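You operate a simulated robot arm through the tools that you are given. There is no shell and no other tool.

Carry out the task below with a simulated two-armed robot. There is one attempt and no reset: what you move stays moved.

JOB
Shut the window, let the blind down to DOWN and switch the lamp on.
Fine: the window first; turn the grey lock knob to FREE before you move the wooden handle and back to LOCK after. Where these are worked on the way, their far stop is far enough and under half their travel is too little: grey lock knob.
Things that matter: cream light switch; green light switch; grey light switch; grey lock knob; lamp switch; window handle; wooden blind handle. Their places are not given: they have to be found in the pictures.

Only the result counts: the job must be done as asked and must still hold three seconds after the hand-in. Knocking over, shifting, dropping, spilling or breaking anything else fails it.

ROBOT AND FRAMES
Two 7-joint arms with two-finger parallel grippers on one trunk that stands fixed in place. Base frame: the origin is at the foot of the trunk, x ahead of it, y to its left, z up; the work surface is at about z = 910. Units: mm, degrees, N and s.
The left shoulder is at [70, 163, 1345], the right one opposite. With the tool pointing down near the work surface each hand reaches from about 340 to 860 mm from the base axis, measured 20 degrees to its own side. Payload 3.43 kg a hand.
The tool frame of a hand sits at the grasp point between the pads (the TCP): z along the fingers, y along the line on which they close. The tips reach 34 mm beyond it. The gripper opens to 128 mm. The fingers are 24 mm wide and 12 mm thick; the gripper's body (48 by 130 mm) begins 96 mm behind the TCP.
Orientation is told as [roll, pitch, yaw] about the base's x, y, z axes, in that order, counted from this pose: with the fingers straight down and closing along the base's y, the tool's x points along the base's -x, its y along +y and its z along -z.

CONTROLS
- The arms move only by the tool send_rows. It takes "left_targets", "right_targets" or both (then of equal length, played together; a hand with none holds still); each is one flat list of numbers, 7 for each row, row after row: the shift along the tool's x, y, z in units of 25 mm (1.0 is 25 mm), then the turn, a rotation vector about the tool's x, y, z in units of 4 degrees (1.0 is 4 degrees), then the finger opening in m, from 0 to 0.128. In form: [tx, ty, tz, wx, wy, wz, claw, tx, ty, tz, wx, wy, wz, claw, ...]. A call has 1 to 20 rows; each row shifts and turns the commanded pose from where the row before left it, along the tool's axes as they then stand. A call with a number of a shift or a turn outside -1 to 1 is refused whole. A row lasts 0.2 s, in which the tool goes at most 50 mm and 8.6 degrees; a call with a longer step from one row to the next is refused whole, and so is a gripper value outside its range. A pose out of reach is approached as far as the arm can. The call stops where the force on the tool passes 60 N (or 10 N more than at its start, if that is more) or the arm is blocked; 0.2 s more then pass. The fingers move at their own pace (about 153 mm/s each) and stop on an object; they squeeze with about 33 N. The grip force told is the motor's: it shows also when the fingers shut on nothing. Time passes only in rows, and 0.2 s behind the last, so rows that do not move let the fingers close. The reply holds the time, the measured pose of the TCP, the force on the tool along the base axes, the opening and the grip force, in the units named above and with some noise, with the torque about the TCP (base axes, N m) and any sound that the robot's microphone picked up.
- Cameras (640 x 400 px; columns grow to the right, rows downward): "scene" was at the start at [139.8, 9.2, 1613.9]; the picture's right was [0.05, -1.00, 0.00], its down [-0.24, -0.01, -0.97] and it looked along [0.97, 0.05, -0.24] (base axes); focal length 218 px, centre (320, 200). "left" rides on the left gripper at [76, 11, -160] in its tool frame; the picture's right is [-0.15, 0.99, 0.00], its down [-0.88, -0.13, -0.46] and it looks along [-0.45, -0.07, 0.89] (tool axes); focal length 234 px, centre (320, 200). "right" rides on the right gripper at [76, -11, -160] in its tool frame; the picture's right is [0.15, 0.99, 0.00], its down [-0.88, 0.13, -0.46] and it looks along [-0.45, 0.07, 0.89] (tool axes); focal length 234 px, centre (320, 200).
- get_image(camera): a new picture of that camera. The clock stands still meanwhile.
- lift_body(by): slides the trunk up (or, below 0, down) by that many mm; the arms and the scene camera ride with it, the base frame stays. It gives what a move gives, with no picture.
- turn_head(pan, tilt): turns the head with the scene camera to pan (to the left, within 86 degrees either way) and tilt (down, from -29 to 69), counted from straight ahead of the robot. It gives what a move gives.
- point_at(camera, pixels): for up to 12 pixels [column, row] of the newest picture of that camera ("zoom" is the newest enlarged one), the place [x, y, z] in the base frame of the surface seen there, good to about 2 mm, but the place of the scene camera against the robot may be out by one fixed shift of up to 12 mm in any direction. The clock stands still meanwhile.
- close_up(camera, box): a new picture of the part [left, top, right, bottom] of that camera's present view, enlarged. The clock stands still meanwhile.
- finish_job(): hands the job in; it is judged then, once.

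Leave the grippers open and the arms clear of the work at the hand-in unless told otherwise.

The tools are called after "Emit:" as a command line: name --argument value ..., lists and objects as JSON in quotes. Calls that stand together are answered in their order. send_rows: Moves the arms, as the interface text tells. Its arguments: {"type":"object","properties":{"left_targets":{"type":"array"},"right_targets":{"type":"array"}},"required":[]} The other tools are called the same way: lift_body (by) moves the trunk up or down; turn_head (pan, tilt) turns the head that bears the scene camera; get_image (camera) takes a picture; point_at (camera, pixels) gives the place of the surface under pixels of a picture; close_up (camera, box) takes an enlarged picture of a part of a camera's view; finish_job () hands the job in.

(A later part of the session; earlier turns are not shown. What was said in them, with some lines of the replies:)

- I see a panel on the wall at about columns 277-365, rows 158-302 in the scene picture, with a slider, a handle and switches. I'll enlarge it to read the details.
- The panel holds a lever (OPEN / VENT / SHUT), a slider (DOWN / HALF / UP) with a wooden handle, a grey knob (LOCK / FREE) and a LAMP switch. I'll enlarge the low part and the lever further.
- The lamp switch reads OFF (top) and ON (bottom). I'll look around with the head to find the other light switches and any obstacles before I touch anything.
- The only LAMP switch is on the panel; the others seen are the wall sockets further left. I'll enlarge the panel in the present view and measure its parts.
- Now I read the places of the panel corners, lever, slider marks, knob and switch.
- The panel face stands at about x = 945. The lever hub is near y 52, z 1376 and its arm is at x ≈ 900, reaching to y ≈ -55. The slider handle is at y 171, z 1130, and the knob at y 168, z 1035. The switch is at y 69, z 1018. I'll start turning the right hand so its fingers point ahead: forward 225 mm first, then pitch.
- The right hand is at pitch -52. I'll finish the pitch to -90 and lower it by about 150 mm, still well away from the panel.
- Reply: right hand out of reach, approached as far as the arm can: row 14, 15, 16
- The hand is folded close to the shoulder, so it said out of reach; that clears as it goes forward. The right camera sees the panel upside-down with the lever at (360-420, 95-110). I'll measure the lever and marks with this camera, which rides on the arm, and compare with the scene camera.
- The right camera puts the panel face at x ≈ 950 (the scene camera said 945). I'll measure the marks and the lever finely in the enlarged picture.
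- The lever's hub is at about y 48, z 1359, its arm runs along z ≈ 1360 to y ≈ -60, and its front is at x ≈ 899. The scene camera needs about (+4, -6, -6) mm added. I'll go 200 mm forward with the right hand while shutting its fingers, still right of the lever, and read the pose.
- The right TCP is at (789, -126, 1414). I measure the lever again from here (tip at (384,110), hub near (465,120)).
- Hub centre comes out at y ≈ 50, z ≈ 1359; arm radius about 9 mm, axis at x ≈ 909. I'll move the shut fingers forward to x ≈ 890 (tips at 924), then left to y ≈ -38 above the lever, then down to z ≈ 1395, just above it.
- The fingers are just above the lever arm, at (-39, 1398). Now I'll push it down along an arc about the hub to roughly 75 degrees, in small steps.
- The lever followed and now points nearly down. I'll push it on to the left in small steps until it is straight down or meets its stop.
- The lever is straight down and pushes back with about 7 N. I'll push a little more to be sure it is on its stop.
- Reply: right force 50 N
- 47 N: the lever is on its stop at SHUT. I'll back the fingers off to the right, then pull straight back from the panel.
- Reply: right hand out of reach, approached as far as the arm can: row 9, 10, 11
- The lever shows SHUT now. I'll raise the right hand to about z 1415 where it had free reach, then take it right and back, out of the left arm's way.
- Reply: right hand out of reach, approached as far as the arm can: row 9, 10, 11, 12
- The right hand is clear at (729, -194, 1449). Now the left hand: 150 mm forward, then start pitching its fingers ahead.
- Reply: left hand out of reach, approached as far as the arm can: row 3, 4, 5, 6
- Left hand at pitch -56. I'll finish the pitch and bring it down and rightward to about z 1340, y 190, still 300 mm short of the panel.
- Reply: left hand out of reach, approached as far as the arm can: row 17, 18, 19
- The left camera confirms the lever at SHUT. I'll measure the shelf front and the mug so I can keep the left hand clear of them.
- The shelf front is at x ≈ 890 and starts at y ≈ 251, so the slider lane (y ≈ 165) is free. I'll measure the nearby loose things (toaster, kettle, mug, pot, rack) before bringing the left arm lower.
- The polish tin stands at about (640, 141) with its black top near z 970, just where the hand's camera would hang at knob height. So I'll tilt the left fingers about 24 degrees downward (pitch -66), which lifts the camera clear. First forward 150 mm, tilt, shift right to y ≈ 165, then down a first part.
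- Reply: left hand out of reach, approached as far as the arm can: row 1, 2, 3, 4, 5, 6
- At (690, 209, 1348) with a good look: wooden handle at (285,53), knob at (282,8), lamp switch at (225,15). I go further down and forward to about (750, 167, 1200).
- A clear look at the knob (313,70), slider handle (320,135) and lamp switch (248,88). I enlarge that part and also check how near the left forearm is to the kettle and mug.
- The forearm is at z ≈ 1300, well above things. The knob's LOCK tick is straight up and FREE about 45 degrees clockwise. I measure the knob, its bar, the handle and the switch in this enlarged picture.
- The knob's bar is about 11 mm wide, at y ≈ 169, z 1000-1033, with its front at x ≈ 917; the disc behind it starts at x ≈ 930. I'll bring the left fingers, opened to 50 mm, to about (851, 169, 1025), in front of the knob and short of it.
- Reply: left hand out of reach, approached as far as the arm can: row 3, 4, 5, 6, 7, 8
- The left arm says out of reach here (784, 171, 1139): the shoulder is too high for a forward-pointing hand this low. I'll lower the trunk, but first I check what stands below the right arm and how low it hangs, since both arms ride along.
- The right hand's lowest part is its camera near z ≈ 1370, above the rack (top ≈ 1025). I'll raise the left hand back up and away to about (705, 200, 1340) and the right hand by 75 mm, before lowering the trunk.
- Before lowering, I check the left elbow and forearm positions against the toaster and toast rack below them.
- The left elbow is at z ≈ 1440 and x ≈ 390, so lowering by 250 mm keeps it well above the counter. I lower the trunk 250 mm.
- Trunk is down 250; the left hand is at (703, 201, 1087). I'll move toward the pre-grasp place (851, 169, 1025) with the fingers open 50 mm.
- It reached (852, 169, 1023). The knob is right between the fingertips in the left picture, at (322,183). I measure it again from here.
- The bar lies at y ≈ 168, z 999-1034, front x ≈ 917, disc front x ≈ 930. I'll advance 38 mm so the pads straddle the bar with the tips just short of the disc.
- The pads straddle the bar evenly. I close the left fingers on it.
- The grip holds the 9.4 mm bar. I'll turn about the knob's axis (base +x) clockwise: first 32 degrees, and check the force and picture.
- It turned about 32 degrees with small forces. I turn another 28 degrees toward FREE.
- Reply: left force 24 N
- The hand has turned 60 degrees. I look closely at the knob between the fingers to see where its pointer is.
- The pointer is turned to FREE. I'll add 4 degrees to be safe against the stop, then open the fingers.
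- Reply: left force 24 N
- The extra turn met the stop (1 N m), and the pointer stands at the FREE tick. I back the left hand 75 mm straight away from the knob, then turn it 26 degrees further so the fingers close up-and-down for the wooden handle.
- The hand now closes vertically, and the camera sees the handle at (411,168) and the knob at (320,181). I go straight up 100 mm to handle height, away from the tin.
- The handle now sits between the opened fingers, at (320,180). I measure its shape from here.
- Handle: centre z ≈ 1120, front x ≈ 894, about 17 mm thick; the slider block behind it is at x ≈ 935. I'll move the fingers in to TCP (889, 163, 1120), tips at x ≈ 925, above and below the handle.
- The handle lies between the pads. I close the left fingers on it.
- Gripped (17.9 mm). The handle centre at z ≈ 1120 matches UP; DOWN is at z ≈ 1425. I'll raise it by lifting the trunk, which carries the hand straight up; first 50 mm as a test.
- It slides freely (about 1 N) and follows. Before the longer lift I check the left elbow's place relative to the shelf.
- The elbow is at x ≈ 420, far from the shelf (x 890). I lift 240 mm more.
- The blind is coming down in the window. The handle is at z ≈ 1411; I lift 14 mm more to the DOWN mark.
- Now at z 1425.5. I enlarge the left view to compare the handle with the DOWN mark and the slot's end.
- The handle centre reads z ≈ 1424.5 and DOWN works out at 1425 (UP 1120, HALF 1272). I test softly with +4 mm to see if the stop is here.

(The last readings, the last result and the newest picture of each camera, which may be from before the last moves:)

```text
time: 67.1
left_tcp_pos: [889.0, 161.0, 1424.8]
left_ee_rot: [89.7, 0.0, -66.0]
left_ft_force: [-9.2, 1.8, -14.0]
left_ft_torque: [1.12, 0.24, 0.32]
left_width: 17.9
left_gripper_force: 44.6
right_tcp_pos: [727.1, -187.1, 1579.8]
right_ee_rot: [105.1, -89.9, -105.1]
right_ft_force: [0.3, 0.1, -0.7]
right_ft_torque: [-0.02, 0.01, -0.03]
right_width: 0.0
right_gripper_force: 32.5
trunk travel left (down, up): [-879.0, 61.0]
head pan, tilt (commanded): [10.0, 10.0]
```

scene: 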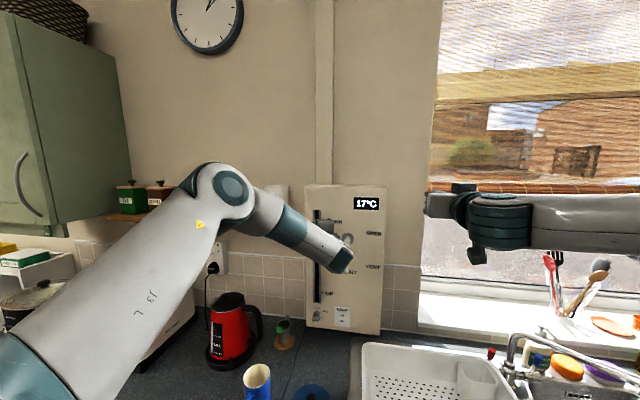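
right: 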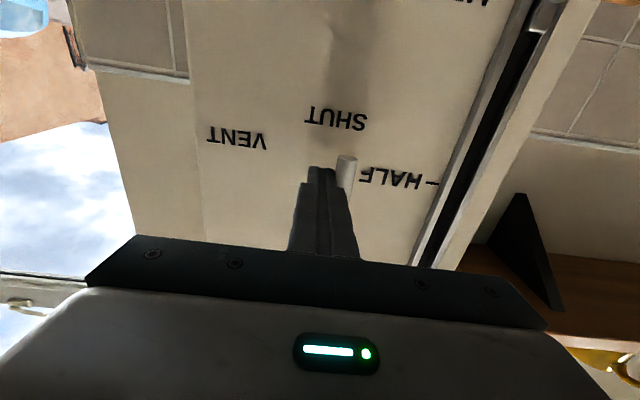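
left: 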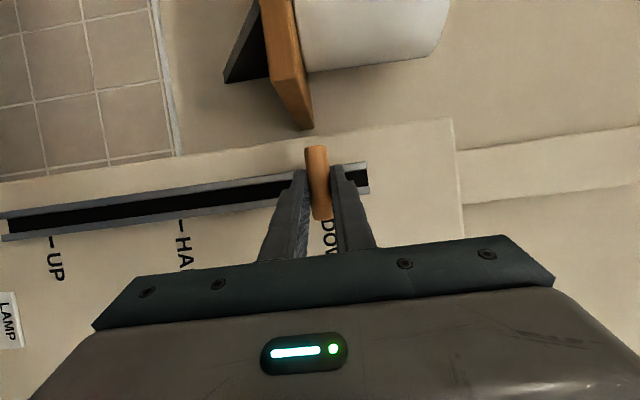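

It pushes back 14 N without moving: the slider is on its top stop at DOWN. I open the fingers and check whether the handle stays.

Emit:
send_rows --left_targets '[0, 0, 0, 0, 0, 0, 0.06, 0, 0, 0, 0, 0, 0, 0.06, 0, 0, 0, 0, 0, 0, 0.06]'

Emit:
close_up --camera "left" --box '[240, 120, 400, 240]'

Emit:
point_at --camera "zoom" --pixels '[[320, 200]]'

```text
time: 67.9
left_tcp_pos: [890.6, 160.5, 1429.2]
left_ee_rot: [90.0, -0.1, -66.0]
left_ft_force: [0.1, -0.1, -0.1]
left_ft_torque: [-0.04, 0.01, -0.02]
left_width: 60.1
left_gripper_force: 0.0
right_tcp_pos: [727.7, -187.9, 1580.8]
right_ee_rot: [107.0, -89.9, -107.1]
right_ft_force: [-0.4, 0.4, 0.7]
right_ft_torque: [0.05, 0.01, -0.02]
right_width: 0.2
right_gripper_force: 32.7
trunk travel left (down, up): [-879.0, 61.0]
head pan, tilt (commanded): [10.0, 10.0]
```

```text
3.33 times, centred on (320, 180) of left
```

zoom: 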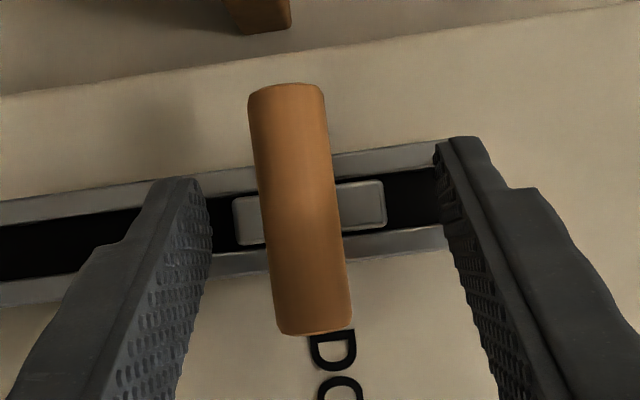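

```text
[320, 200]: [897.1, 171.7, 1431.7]
```

The handle stays at DOWN. I back the left hand 75 mm off from it.

Emit:
send_rows --left_targets '[0.4067, 0, -0.9135, 0, 0, 0, 0.06, 0.4067, 0, -0.9135, 0, 0, 0, 0.06, 0.4067, 0, -0.9135, 0, 0, 0, 0.06]'

Emit:
get_image --camera "left"

```text
time: 68.7
left_tcp_pos: [811.7, 162.2, 1427.5]
left_ee_rot: [90.0, -0.1, -65.9]
left_ft_force: [0.1, -0.5, -0.3]
left_ft_torque: [0.01, -0.01, 0.03]
left_width: 59.9
left_gripper_force: 0.1
right_tcp_pos: [726.5, -188.6, 1580.6]
right_ee_rot: [119.3, -90.0, -119.4]
right_ft_force: [0.6, 0.0, 0.8]
right_ft_torque: [0.03, -0.01, -0.01]
right_width: 0.0
right_gripper_force: 32.5
trunk travel left (down, up): [-879.0, 61.0]
head pan, tilt (commanded): [10.0, 10.0]
```

```text
taken
```

left: 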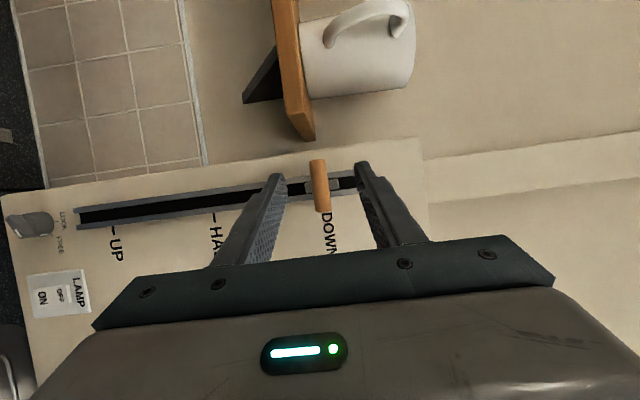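

The handle stays beside DOWN. I lower the trunk 304 mm to bring the left hand back to the earlier working height near the knob.

Emit:
lift_body --by -304

Emit:
get_image --camera "left"

Emit:
get_image --camera "scene"

```text
time: 71.7
left_tcp_pos: [814.0, 164.0, 1123.8]
left_ee_rot: [90.0, -0.1, -66.0]
left_ft_force: [0.3, -0.6, 0.3]
left_ft_torque: [0.02, -0.02, 0.02]
left_width: 60.3
left_gripper_force: 0.0
right_tcp_pos: [727.3, -188.2, 1278.1]
right_ee_rot: [111.5, -89.8, -111.6]
right_ft_force: [-0.8, 0.4, 0.7]
right_ft_torque: [0.02, 0.03, -0.03]
right_width: 0.1
right_gripper_force: 33.0
trunk travel left (down, up): [-575.0, 365.0]
head pan, tilt (commanded): [10.0, 10.0]
```

```text
taken
```

left: 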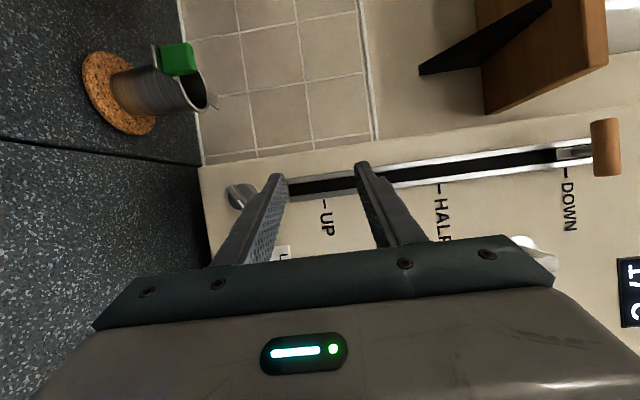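

```text
taken
```

scene: 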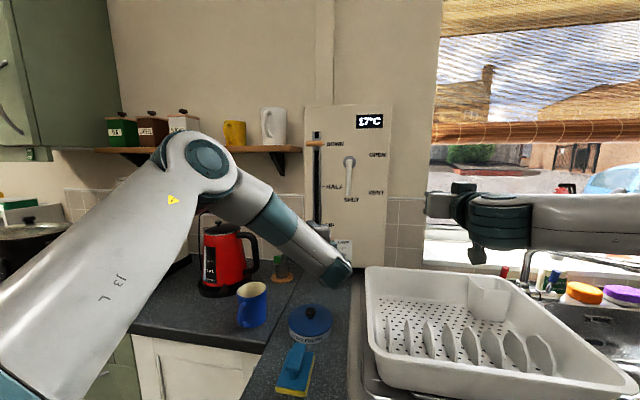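

The handle holds at DOWN. I take the left hand down to knob height and turn it back 26 degrees so the fingers line up with the bar at FREE.

Emit:
send_rows --left_targets '[-0.048, -0.816, -0.021, 0, 0, 0, 0.06, -0.048, -0.816, -0.021, 0, 0, 0, 0.06, -0.048, -0.816, -0.021, 0, 0, 0, 0.06, -0.048, -0.816, -0.021, 0, 0, 0, 0.06, -0.048, -0.816, -0.021, 0, 0, 0, 0.06, 0, 0, 0, 0.4067, 0, -0.9135, 0.06, 0, 0, 0, 0.4067, 0, -0.9135, 0.06, 0, 0, 0, 0.4067, 0, -0.9135, 0.06, 0, 0, 0, 0.4067, 0, -0.9135, 0.06, 0, 0, 0, 0.4067, 0, -0.9135, 0.06, 0, 0, 0, 0.4067, 0, -0.9135, 0.06, 0, 0, 0, 0.2034, 0, -0.4567, 0.06]'

Emit:
get_image --camera "left"

Emit:
get_image --camera "scene"

```text
time: 74.3
left_tcp_pos: [814.3, 157.1, 1022.6]
left_ee_rot: [78.6, -23.7, -63.6]
left_ft_force: [0.4, -1.0, 0.4]
left_ft_torque: [0.02, 0.02, -0.02]
left_width: 59.9
left_gripper_force: 0.0
right_tcp_pos: [727.5, -187.0, 1277.2]
right_ee_rot: [107.0, -89.9, -107.0]
right_ft_force: [0.4, -0.3, 0.6]
right_ft_torque: [-0.02, 0.0, -0.01]
right_width: 0.0
right_gripper_force: 32.9
trunk travel left (down, up): [-575.0, 365.0]
head pan, tilt (commanded): [10.0, 10.0]
```

```text
taken
```

left: 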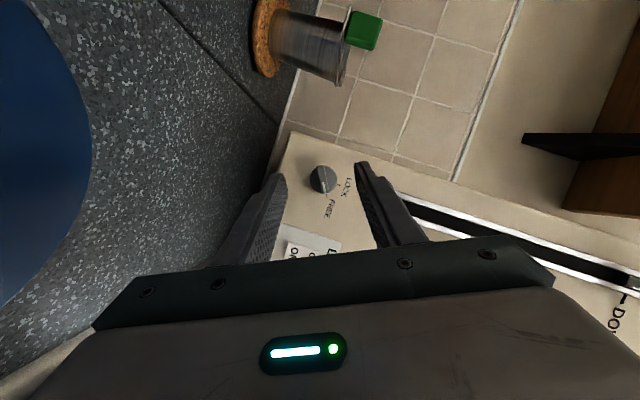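

```text
taken
```

scene: 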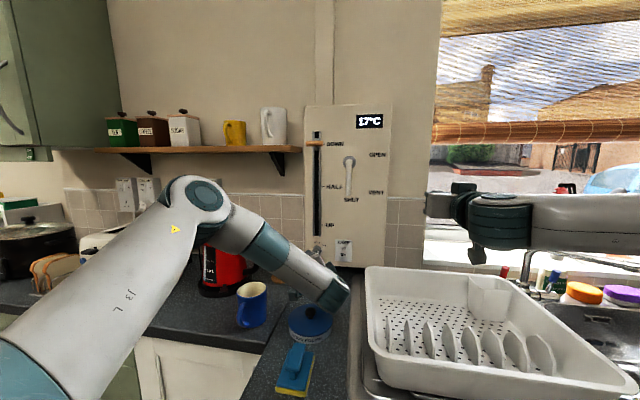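

Same pose as when I let the knob go, only 75 mm back. I go forward onto the knob with fingers open.

Emit:
send_rows --left_targets '[-0.39, 0.008, 0.91, 0, 0, 0, 0.06, -0.39, 0.008, 0.91, 0, 0, 0, 0.06, -0.39, 0.008, 0.91, 0, 0, 0, 0.06]'

Emit:
close_up --camera "left" --box '[260, 140, 380, 260]'

```text
time: 75.1
left_tcp_pos: [891.4, 159.0, 1021.8]
left_ee_rot: [78.7, -23.6, -63.6]
left_ft_force: [0.1, -0.1, -0.1]
left_ft_torque: [-0.02, -0.01, 0.01]
left_width: 60.0
left_gripper_force: 0.2
right_tcp_pos: [727.6, -187.8, 1277.4]
right_ee_rot: [85.2, -89.9, -85.2]
right_ft_force: [-0.2, 0.2, 0.5]
right_ft_torque: [0.01, 0.04, 0.01]
right_width: 0.0
right_gripper_force: 33.2
trunk travel left (down, up): [-575.0, 365.0]
head pan, tilt (commanded): [10.0, 10.0]
```

```text
3.33 times, centred on (320, 200) of left
```

zoom: 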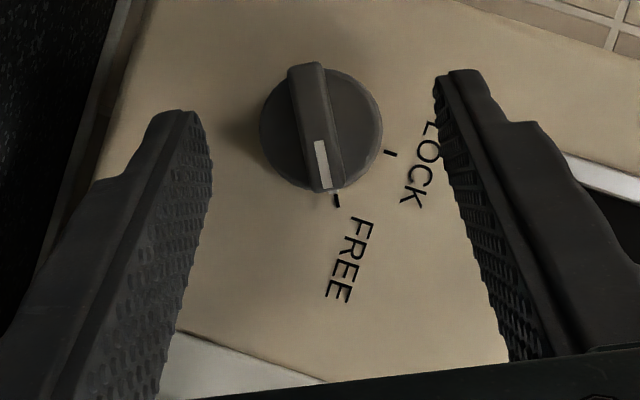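

Pads straddle the bar again. I close on it and then turn back toward LOCK, first 32 degrees.

Emit:
send_rows --left_targets '[0, 0, 0, 0, 0, 0, 0.0, 0, 0, 0, 0, 0, 0, 0.0, 0, 0, 0, 0, 0, 0, 0.0, 0.003, 0.0313, 0.0013, 0.4067, 0, -0.9135, 0.0, 0.003, 0.0313, 0.0013, 0.4067, 0, -0.9135, 0.0, 0.003, 0.0313, 0.0013, 0.4067, 0, -0.9135, 0.0, 0.003, 0.0313, 0.0013, 0.4067, 0, -0.9135, 0.0, 0.003, 0.0313, 0.0013, 0.4067, 0, -0.9135, 0.0, 0.003, 0.0313, 0.0013, 0.4067, 0, -0.9135, 0.0, 0.003, 0.0313, 0.0013, 0.4067, 0, -0.9135, 0.0, 0.003, 0.0313, 0.0013, 0.4067, 0, -0.9135, 0.0]'

Emit:
close_up --camera "left" --box '[260, 140, 380, 260]'

```text
time: 77.5
left_tcp_pos: [889.9, 161.7, 1026.5]
left_ee_rot: [56.8, -50.9, -49.9]
left_ft_force: [8.7, -1.7, 1.9]
left_ft_torque: [-0.04, 0.7, 0.32]
left_width: 9.4
left_gripper_force: 43.5
right_tcp_pos: [728.3, -188.1, 1275.1]
right_ee_rot: [75.5, -89.9, -75.6]
right_ft_force: [0.5, -0.2, -0.2]
right_ft_torque: [-0.02, -0.01, 0.0]
right_width: 0.2
right_gripper_force: 33.3
trunk travel left (down, up): [-575.0, 365.0]
head pan, tilt (commanded): [10.0, 10.0]
```

```text
3.33 times, centred on (320, 200) of left
```

zoom: 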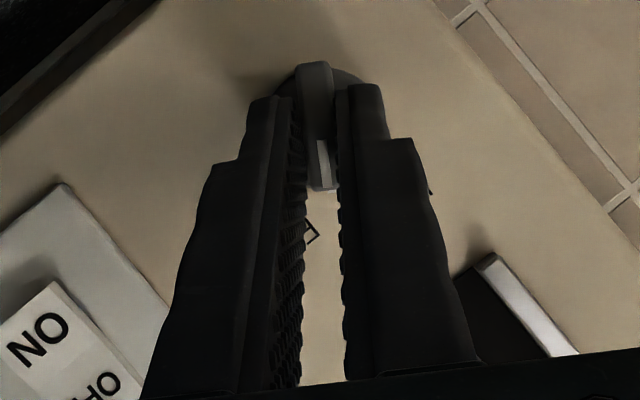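

It turns well with small forces. I turn the remaining 32 degrees to LOCK plus 4 degrees against the stop.

Emit:
send_rows --left_targets '[0.003, 0.0313, 0.0013, 0.4067, 0, -0.9135, 0.0, 0.003, 0.0313, 0.0013, 0.4067, 0, -0.9135, 0.0, 0.003, 0.0313, 0.0013, 0.4067, 0, -0.9135, 0.0, 0.003, 0.0313, 0.0013, 0.4067, 0, -0.9135, 0.0, 0.003, 0.0313, 0.0013, 0.4067, 0, -0.9135, 0.0, 0.003, 0.0313, 0.0013, 0.4067, 0, -0.9135, 0.0, 0.003, 0.0313, 0.0013, 0.4067, 0, -0.9135, 0.0, 0.003, 0.0313, 0.0013, 0.4067, 0, -0.9135, 0.0, 0.003, 0.0313, 0.0013, 0.4067, 0, -0.9135, 0.0, 0, 0, 0, 0, 0, 0, 0.0]'

Emit:
close_up --camera "left" --box '[260, 140, 380, 260]'

```text
time: 79.7
left_tcp_pos: [889.8, 171.6, 1026.9]
left_ee_rot: [-9.8, -65.8, 9.0]
left_ft_force: [26.9, 3.8, 19.0]
left_ft_torque: [0.91, -0.81, 0.14]
left_width: 10.2
left_gripper_force: 44.6
right_tcp_pos: [729.3, -186.3, 1277.0]
right_ee_rot: [79.1, -89.8, -79.2]
right_ft_force: [-0.3, 0.0, -0.6]
right_ft_torque: [0.01, -0.01, -0.01]
right_width: 0.0
right_gripper_force: 32.9
trunk travel left (down, up): [-575.0, 365.0]
head pan, tilt (commanded): [10.0, 10.0]
```

```text
3.33 times, centred on (320, 200) of left
```

zoom: 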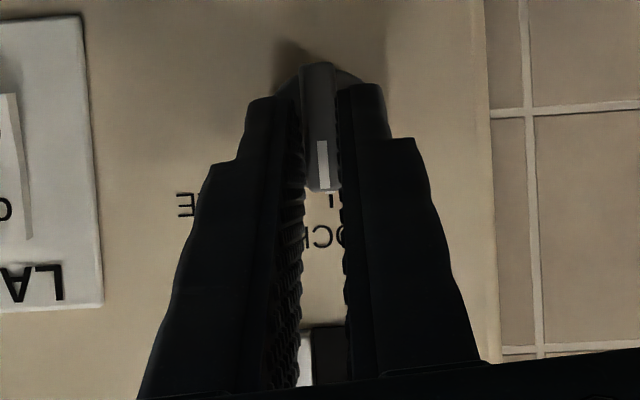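

Torque of about 0.9 N m: the knob is on its LOCK stop. I open the fingers, back off 75 mm, and level the hand by 4 degrees.

Emit:
send_rows --left_targets '[0, 0, 0, 0, 0, 0, 0.06, 0, 0, 0, 0, 0, 0, 0.06, 0.4067, 0, -0.9135, 0, 0, 0, 0.06, 0.4067, 0, -0.9135, 0, 0, 0, 0.06, 0, 0, 0, -0.4067, 0, 0.9135, 0.06]'

Emit:
get_image --camera "left"

Emit:
close_up --camera "left" --box '[180, 130, 360, 250]'

```text
time: 80.9
left_tcp_pos: [839.0, 167.4, 1025.2]
left_ee_rot: [0.1, -66.0, -0.2]
left_ft_force: [0.0, 0.4, 0.1]
left_ft_torque: [-0.02, 0.01, 0.03]
left_width: 60.2
left_gripper_force: 0.1
right_tcp_pos: [727.9, -187.7, 1275.7]
right_ee_rot: [95.2, -89.9, -95.2]
right_ft_force: [0.3, 0.4, 0.5]
right_ft_torque: [-0.01, 0.01, 0.01]
right_width: 0.0
right_gripper_force: 33.0
trunk travel left (down, up): [-575.0, 365.0]
head pan, tilt (commanded): [10.0, 10.0]
```

```text
taken
```

left: 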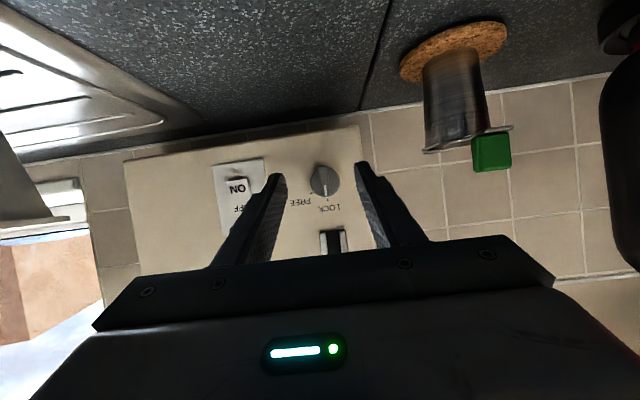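

```text
3.33 times, centred on (270, 190) of left
```

zoom: 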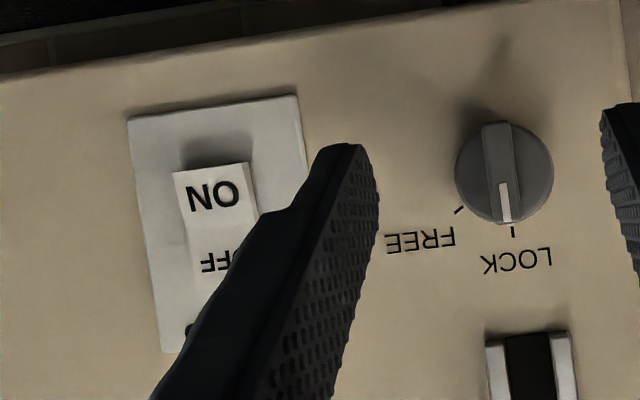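

The knob is at LOCK. Now the lamp switch: its ON end (bottom, z ≈ 1001-1020, y ≈ 65) stands out and must be pushed in. I shut the left fingers and move right to y ≈ 65, z ≈ 1010, still 60 mm short of the switch.

Emit:
send_rows --left_targets '[0.11, -0.816, 0.049, 0, 0, 0, 0.0, 0.11, -0.816, 0.049, 0, 0, 0, 0.0, 0.11, -0.816, 0.049, 0, 0, 0, 0.0, 0.11, -0.816, 0.049, 0, 0, 0, 0.0, 0.11, -0.816, 0.049, 0, 0, 0, 0.0]'

Emit:
get_image --camera "left"

Emit:
get_image --camera "scene"

```text
time: 82.1
left_tcp_pos: [839.2, 67.1, 1008.2]
left_ee_rot: [0.2, -66.0, 0.0]
left_ft_force: [0.4, 1.1, -0.7]
left_ft_torque: [0.0, -0.03, 0.01]
left_width: 0.0
left_gripper_force: 32.9
right_tcp_pos: [727.7, -187.4, 1276.9]
right_ee_rot: [97.5, -90.0, -97.4]
right_ft_force: [0.0, 0.8, -0.4]
right_ft_torque: [0.0, 0.0, 0.0]
right_width: 0.0
right_gripper_force: 33.0
trunk travel left (down, up): [-575.0, 365.0]
head pan, tilt (commanded): [10.0, 10.0]
```

```text
taken
```

left: 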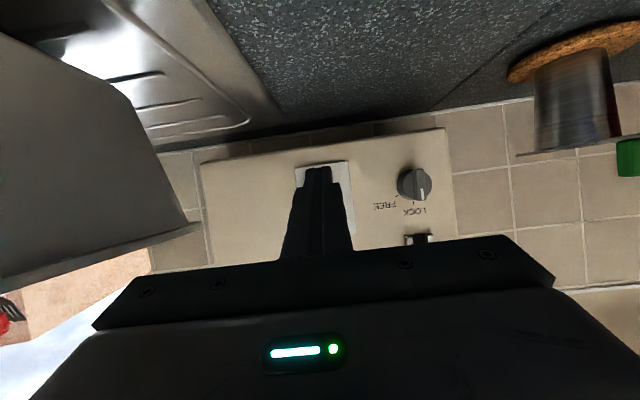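

```text
taken
```

scene: 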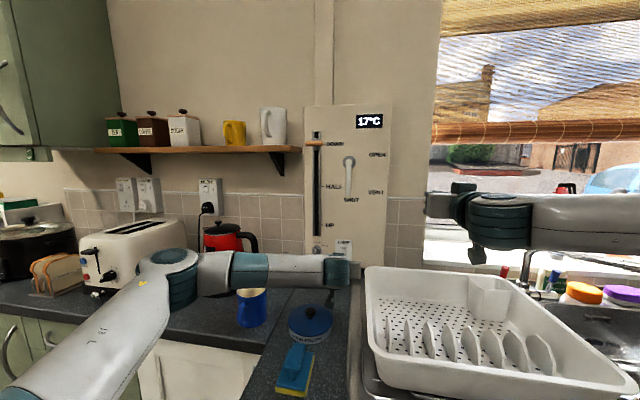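

The rack's corner appears on the left side of this picture at (195,225). I measure how near it is before going further in.

Emit:
point_at --camera "left" --pixels '[[190, 222], [150, 235], [100, 250], [120, 130], [60, 200], [318, 175], [308, 165], [340, 180], [325, 163], [20, 270]]'

Emit:
close_up --camera "left" --box '[260, 130, 380, 230]'

```text
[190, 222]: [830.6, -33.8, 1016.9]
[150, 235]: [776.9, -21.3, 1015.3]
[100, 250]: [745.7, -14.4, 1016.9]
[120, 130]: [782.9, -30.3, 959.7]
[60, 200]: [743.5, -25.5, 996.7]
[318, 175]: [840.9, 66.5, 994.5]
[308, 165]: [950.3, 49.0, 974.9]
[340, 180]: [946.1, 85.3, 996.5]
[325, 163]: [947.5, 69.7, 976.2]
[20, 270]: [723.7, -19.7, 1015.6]
```

```text
4.00 times, centred on (320, 180) of left
```

zoom: 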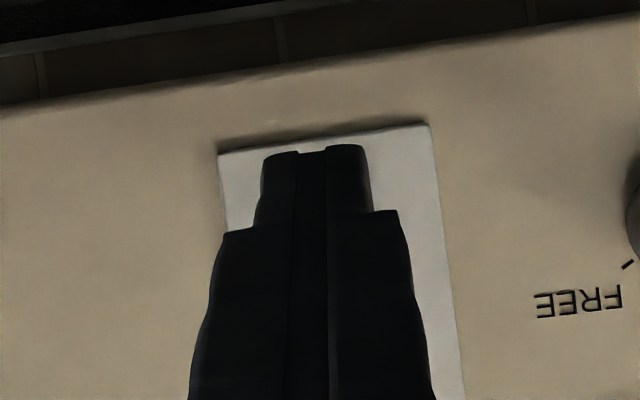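

The rack's rim is at y ≈ -15 to -34 with the hand's edge at y ≈ 2: clear, and more so further in. I push straight ahead: 55 mm to near contact, then small steps onto the ON end.

Emit:
send_rows --left_targets '[-0.2034, 0, 0.457, 0, 0, 0, 0.0, -0.2034, 0, 0.457, 0, 0, 0, 0.0, -0.2034, 0, 0.457, 0, 0, 0, 0.0, -0.2034, 0, 0.457, 0, 0, 0, 0.0, -0.0814, 0, 0.183, 0, 0, 0, 0.0]'

Emit:
close_up --camera "scene" --box '[300, 220, 380, 280]'

Emit:
close_up --camera "left" --box '[260, 130, 380, 230]'

```text
time: 83.3
left_tcp_pos: [893.6, 67.8, 1010.5]
left_ee_rot: [0.0, -66.1, 0.0]
left_ft_force: [0.5, -0.1, -0.3]
left_ft_torque: [0.02, 0.01, 0.03]
left_width: 0.0
left_gripper_force: 32.9
right_tcp_pos: [727.3, -186.8, 1277.6]
right_ee_rot: [107.9, -89.9, -107.9]
right_ft_force: [0.2, 0.1, 0.8]
right_ft_torque: [0.02, -0.02, 0.03]
right_width: 0.0
right_gripper_force: 33.1
trunk travel left (down, up): [-575.0, 365.0]
head pan, tilt (commanded): [10.0, 10.0]
```

```text
6.67 times, centred on (340, 250) of scene
```

zoom: 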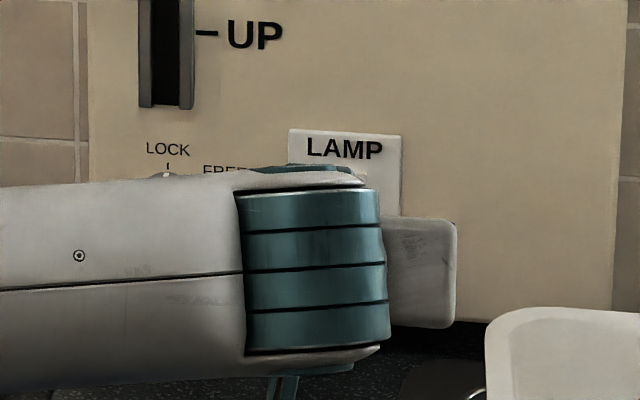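

```text
4.00 times, centred on (320, 180) of left
```

zoom: 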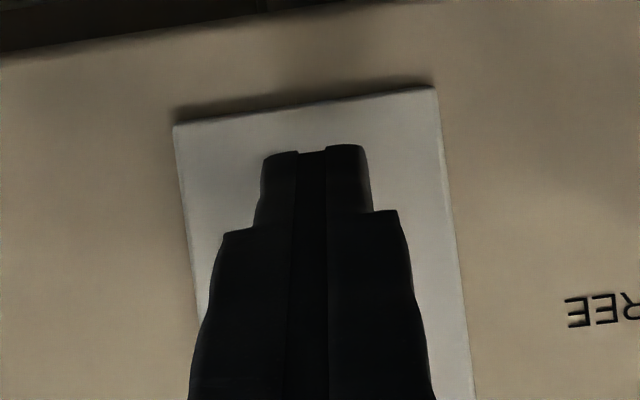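

TCP at (894, 68, 1010), no contact yet. I go down 3 mm and push ahead in 3 mm steps.

Emit:
send_rows --left_targets '[0.11, -0.08, 0.049, 0, 0, 0, 0.0, -0.0488, 0, 0.11, 0, 0, 0, 0.0, -0.0488, 0, 0.11, 0, 0, 0, 0.0, -0.0488, 0, 0.11, 0, 0, 0, 0.0, -0.0488, 0, 0.11, 0, 0, 0, 0.0]'

```text
time: 84.5
left_tcp_pos: [903.7, 64.3, 1008.1]
left_ee_rot: [0.0, -66.0, 0.1]
left_ft_force: [-1.1, 0.4, -0.6]
left_ft_torque: [-0.01, 0.0, -0.03]
left_width: 0.1
left_gripper_force: 33.0
right_tcp_pos: [728.5, -186.3, 1275.9]
right_ee_rot: [104.4, -89.9, -104.4]
right_ft_force: [0.7, 1.2, 0.8]
right_ft_torque: [0.03, -0.01, 0.02]
right_width: 0.0
right_gripper_force: 32.7
trunk travel left (down, up): [-575.0, 365.0]
head pan, tilt (commanded): [10.0, 10.0]
heard: click
```

A click was heard. I back off 60 mm straight and look at the switch.

Emit:
send_rows --left_targets '[0.2034, 0, -0.457, 0, 0, 0, 0.0, 0.4067, 0, -0.9135, 0, 0, 0, 0.0, 0.3, 0, -0.7, 0, 0, 0, 0.0, 0, 1, 0, 0, 0, 0, 0.0, 0, 1, 0, 0, 0, 0, 0.0, 0, 0.6, 0, 0, 0, 0, 0.0]'

Emit:
get_image --camera "left"

Emit:
get_image --camera "scene"

```text
time: 85.9
left_tcp_pos: [846.9, 130.8, 1011.4]
left_ee_rot: [-0.2, -66.1, 0.1]
left_ft_force: [0.4, -0.4, -0.5]
left_ft_torque: [-0.03, -0.02, 0.02]
left_width: 0.1
left_gripper_force: 32.9
right_tcp_pos: [727.8, -187.1, 1276.5]
right_ee_rot: [108.4, -89.9, -108.4]
right_ft_force: [-0.2, -0.2, -0.4]
right_ft_torque: [-0.02, 0.01, 0.0]
right_width: 0.0
right_gripper_force: 33.5
trunk travel left (down, up): [-575.0, 365.0]
head pan, tilt (commanded): [10.0, 10.0]
```

```text
taken
```

left: 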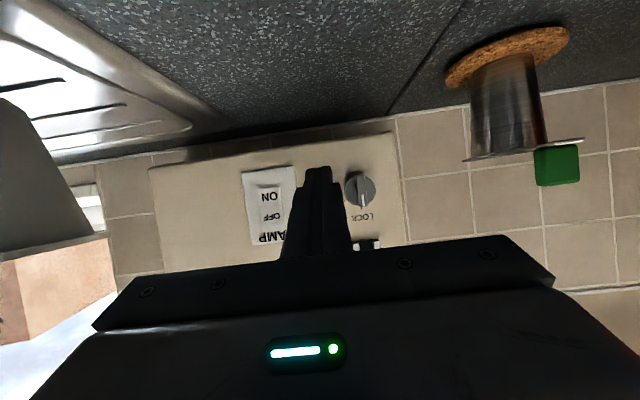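

```text
taken
```

scene: 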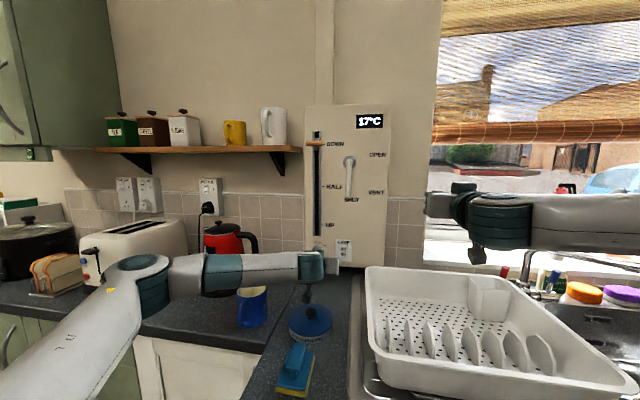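

I enlarge the switch to see which half stands out now.

Emit:
close_up --camera "left" --box '[230, 160, 310, 250]'

Emit:
point_at --camera "left" --pixels '[[268, 185], [268, 190], [269, 197], [270, 205], [271, 212], [272, 218], [270, 222], [250, 200], [286, 190]]'

```text
4.44 times, centred on (270, 205) of left
```

zoom: 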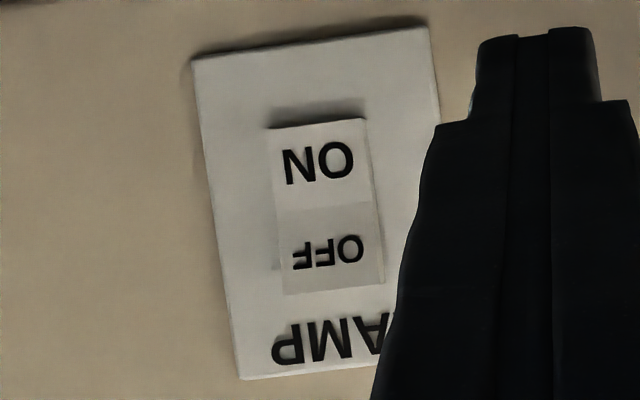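

```text
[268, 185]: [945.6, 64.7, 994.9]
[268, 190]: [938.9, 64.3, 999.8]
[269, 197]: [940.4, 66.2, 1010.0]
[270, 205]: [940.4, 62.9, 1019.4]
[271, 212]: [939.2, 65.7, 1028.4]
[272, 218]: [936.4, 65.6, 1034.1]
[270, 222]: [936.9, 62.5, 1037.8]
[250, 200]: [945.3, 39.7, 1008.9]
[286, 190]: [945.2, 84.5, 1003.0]
```

The bottom (ON) end went in from x ≈ 935.5 to about 939-940, and the top (OFF) end now stands out at about 936.5: it has flipped. I take the left hand back and up, opening its fingers, and then check everything with the scene camera.

Emit:
send_rows --left_targets '[0.163, 0.2, -0.365, 0, 0, 0, 0.0, -0.75, 0.2, -0.772, 0, 0, 0, 0.0, -0.75, 0.2, -0.772, 0, 0, 0, 0.0, -0.75, 0.2, -0.772, 0, 0, 0, 0.1, -0.75, 0.2, -0.772, 0, 0, 0, 0.1, -0.75, 0.2, -0.772, 0, 0, 0, 0.1, -0.75, 0.2, -0.772, 0, 0, 0, 0.1, -0.75, 0.2, -0.772, 0, 0, 0, 0.1, -0.75, 0.2, -0.772, 0, 0, 0, 0.1]'

Emit:
get_image --camera "scene"

Emit:
close_up --camera "scene" --box '[295, 215, 375, 275]'

```text
time: 87.9
left_tcp_pos: [757.3, 176.5, 1208.9]
left_ee_rot: [-0.1, -66.0, 0.0]
left_ft_force: [0.2, 0.1, 0.5]
left_ft_torque: [-0.02, -0.03, 0.03]
left_width: 99.7
left_gripper_force: 0.1
right_tcp_pos: [724.9, -186.9, 1278.1]
right_ee_rot: [131.8, -90.0, -131.7]
right_ft_force: [0.7, -0.4, 0.5]
right_ft_torque: [-0.01, 0.01, -0.03]
right_width: 0.0
right_gripper_force: 33.2
trunk travel left (down, up): [-575.0, 365.0]
head pan, tilt (commanded): [10.0, 10.0]
```

```text
taken
```

scene: 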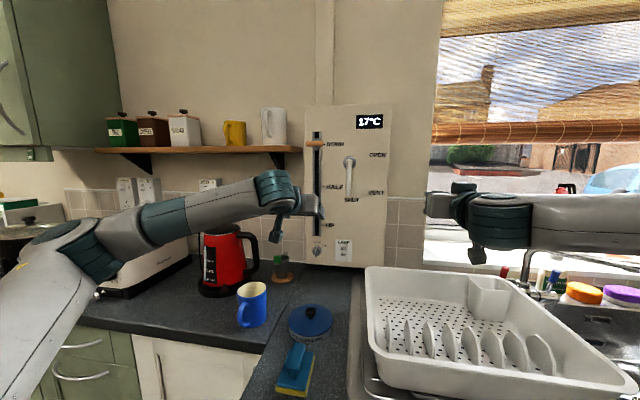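

```text
6.67 times, centred on (335, 245) of scene
```

zoom: 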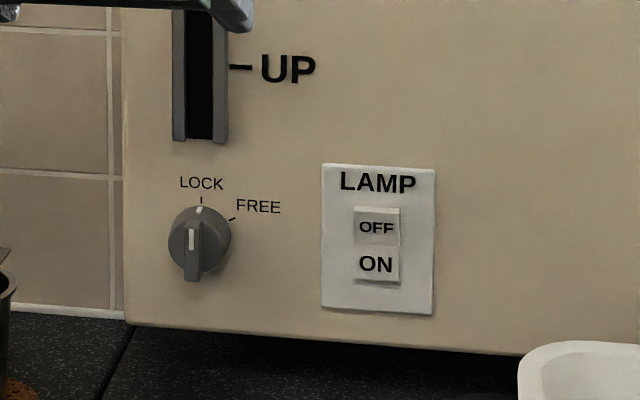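

The knob shows LOCK and the OFF half of the switch now stands out, so it is ON. A lamp with a pleated white shade stood on the sill at the right; I look there, and at the whole room, to see the lamp lit and the blind.

Emit:
turn_head --pan -35 --tilt 5

Emit:
get_image --camera "scene"

```text
time: 89.0
left_tcp_pos: [757.8, 174.4, 1209.3]
left_ee_rot: [0.0, -66.0, 0.0]
left_ft_force: [-0.4, -0.1, 0.0]
left_ft_torque: [-0.03, -0.04, 0.01]
left_width: 100.0
left_gripper_force: 0.0
right_tcp_pos: [727.7, -188.7, 1276.6]
right_ee_rot: [106.1, -89.9, -106.2]
right_ft_force: [-0.5, -0.4, 0.2]
right_ft_torque: [0.0, 0.0, -0.03]
right_width: 0.2
right_gripper_force: 33.3
trunk travel left (down, up): [-575.0, 365.0]
head pan, tilt (commanded): [-35.0, 5.0]
```

```text
taken
```

scene: 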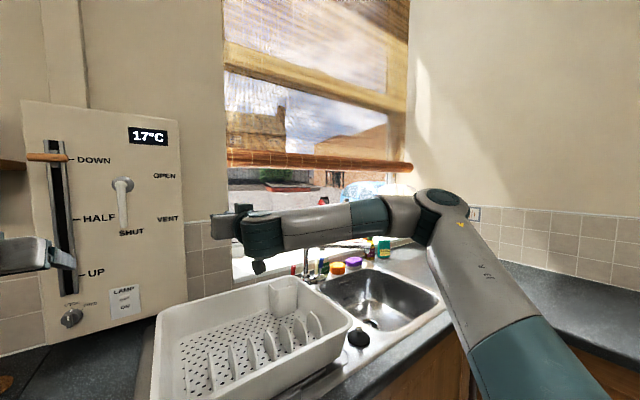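

The slider stands at DOWN and the lever at SHUT. I raise the trunk by 250 mm to the start height so both arms come clear, then look at the lamp.

Emit:
lift_body --by 250

Emit:
get_image --camera "scene"

```text
time: 91.6
left_tcp_pos: [758.8, 174.8, 1458.8]
left_ee_rot: [0.0, -66.0, 0.1]
left_ft_force: [0.9, 0.3, -0.1]
left_ft_torque: [0.01, 0.03, 0.01]
left_width: 100.2
left_gripper_force: 0.0
right_tcp_pos: [727.6, -187.0, 1527.4]
right_ee_rot: [103.6, -90.0, -103.6]
right_ft_force: [0.0, -0.4, 0.2]
right_ft_torque: [-0.01, -0.01, -0.01]
right_width: 0.1
right_gripper_force: 32.6
trunk travel left (down, up): [-825.0, 115.0]
head pan, tilt (commanded): [-35.0, 5.0]
```

```text
taken
```

scene: 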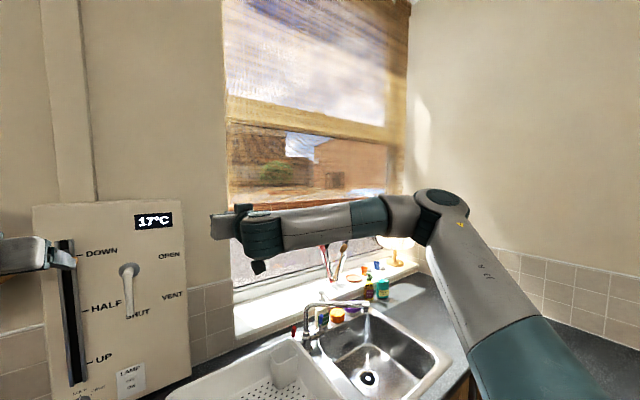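

The lamp is on the sill at about (403,245), partly behind the forearm. I enlarge it to see whether it glows, and enlarge the panel.

Emit:
close_up --camera "scene" --box '[340, 210, 460, 300]'

Emit:
close_up --camera "scene" --box '[20, 195, 200, 400]'

```text
4.44 times, centred on (400, 255) of scene
```

zoom: 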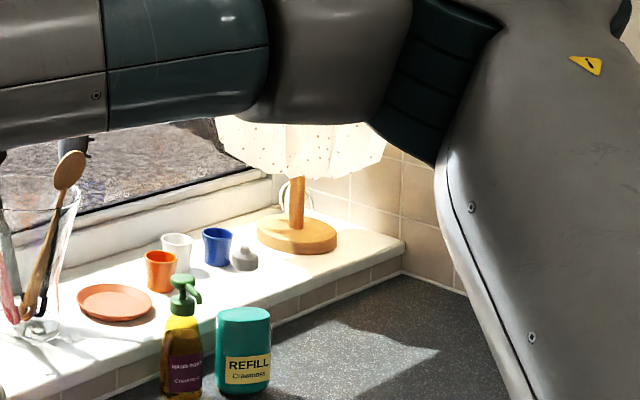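

```text
1.95 times, centred on (110, 298) of scene
```

zoom: 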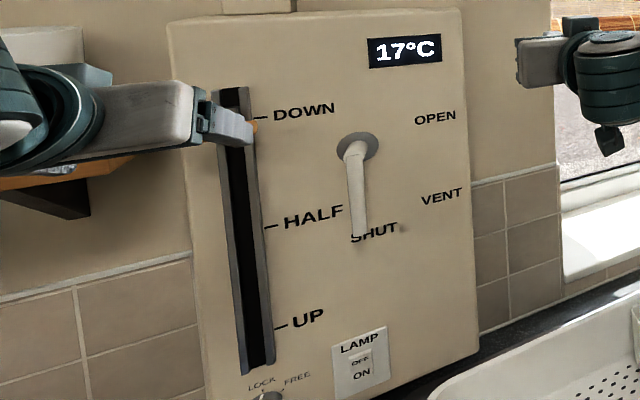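

The lamp's shade glows, so it is lit. Lever at SHUT, slider at DOWN, knob at LOCK. I now draw the left hand back from the panel and open both grippers.

Emit:
send_rows --left_targets '[0.066, 0.5, -0.934, 0, 0, 0, 0.128, 0.066, 0.5, -0.934, 0, 0, 0, 0.128, 0.066, 0.5, -0.934, 0, 0, 0, 0.128, 0.066, 0.5, -0.934, 0, 0, 0, 0.128, 0.066, 0.5, -0.934, 0, 0, 0, 0.128]' --right_targets '[0, 0, 0, 0, 0, 0, 0.128, 0, 0, 0, 0, 0, 0, 0.128, 0, 0, 0, 0, 0, 0, 0.128, 0, 0, 0, 0, 0, 0, 0.128, 0, 0, 0, 0, 0, 0, 0.128]'

Emit:
turn_head --pan 0 --tilt 25

Emit:
get_image --camera "scene"

Emit:
close_up --camera "scene" --box '[245, 90, 365, 260]'

```text
time: 92.8
left_tcp_pos: [645.9, 240.3, 1498.1]
left_ee_rot: [-0.1, -66.0, 0.1]
left_ft_force: [0.3, 0.6, -0.5]
left_ft_torque: [-0.01, -0.01, -0.01]
left_width: 128.0
left_gripper_force: 0.0
right_tcp_pos: [726.4, -185.9, 1529.6]
right_ee_rot: [143.1, -89.9, -143.1]
right_ft_force: [0.2, 0.0, 0.3]
right_ft_torque: [-0.04, 0.04, -0.02]
right_width: 128.2
right_gripper_force: 0.1
trunk travel left (down, up): [-825.0, 115.0]
head pan, tilt (commanded): [-35.0, 5.0]
```

```text
time: 93.8
left_tcp_pos: [647.0, 238.4, 1499.5]
left_ee_rot: [-0.1, -66.1, 0.0]
left_ft_force: [-0.6, -0.6, 0.2]
left_ft_torque: [0.03, -0.03, -0.04]
left_width: 128.1
left_gripper_force: 0.0
right_tcp_pos: [727.2, -187.8, 1528.0]
right_ee_rot: [108.4, -89.9, -108.4]
right_ft_force: [0.1, 0.1, -0.3]
right_ft_torque: [0.01, -0.01, 0.02]
right_width: 127.9
right_gripper_force: 0.0
trunk travel left (down, up): [-825.0, 115.0]
head pan, tilt (commanded): [0.0, 25.0]
```

```text
taken
```

scene: 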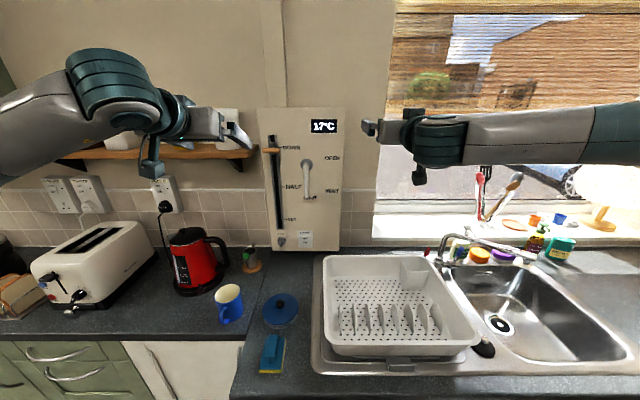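

```text
2.35 times, centred on (305, 175) of scene
```

zoom: 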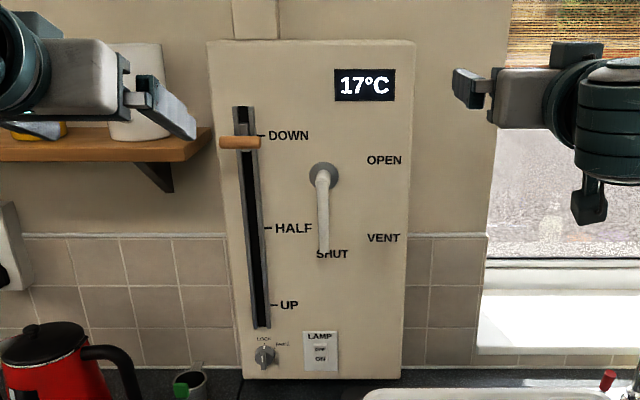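

Everything reads as asked: lever at SHUT, slider handle beside DOWN, knob at LOCK, switch on ON with the lamp lit. The loose things stand where they were, the grippers are open and the arms are clear. I hand the job in.

Emit:
finish_job

```text
The job is handed in.
```

The job is handed in. All three parts looked done in the last pictures, but the hand-in reply gave no verdict.

- **Window:** I pushed the handle down to SHUT until it met its stop. This was done first.
- **Blind:** I turned the grey knob to FREE, raised the wooden handle to its top stop at DOWN, and turned the knob back to LOCK. The handle stayed at DOWN after I let go.
- **Lamp:** I pressed the ON end of the lamp switch and heard a click. The lamp on the window sill is now glowing.

I touched none of the other switches, and nothing else looked moved. Both grippers are open and both arms are clear of the panel.
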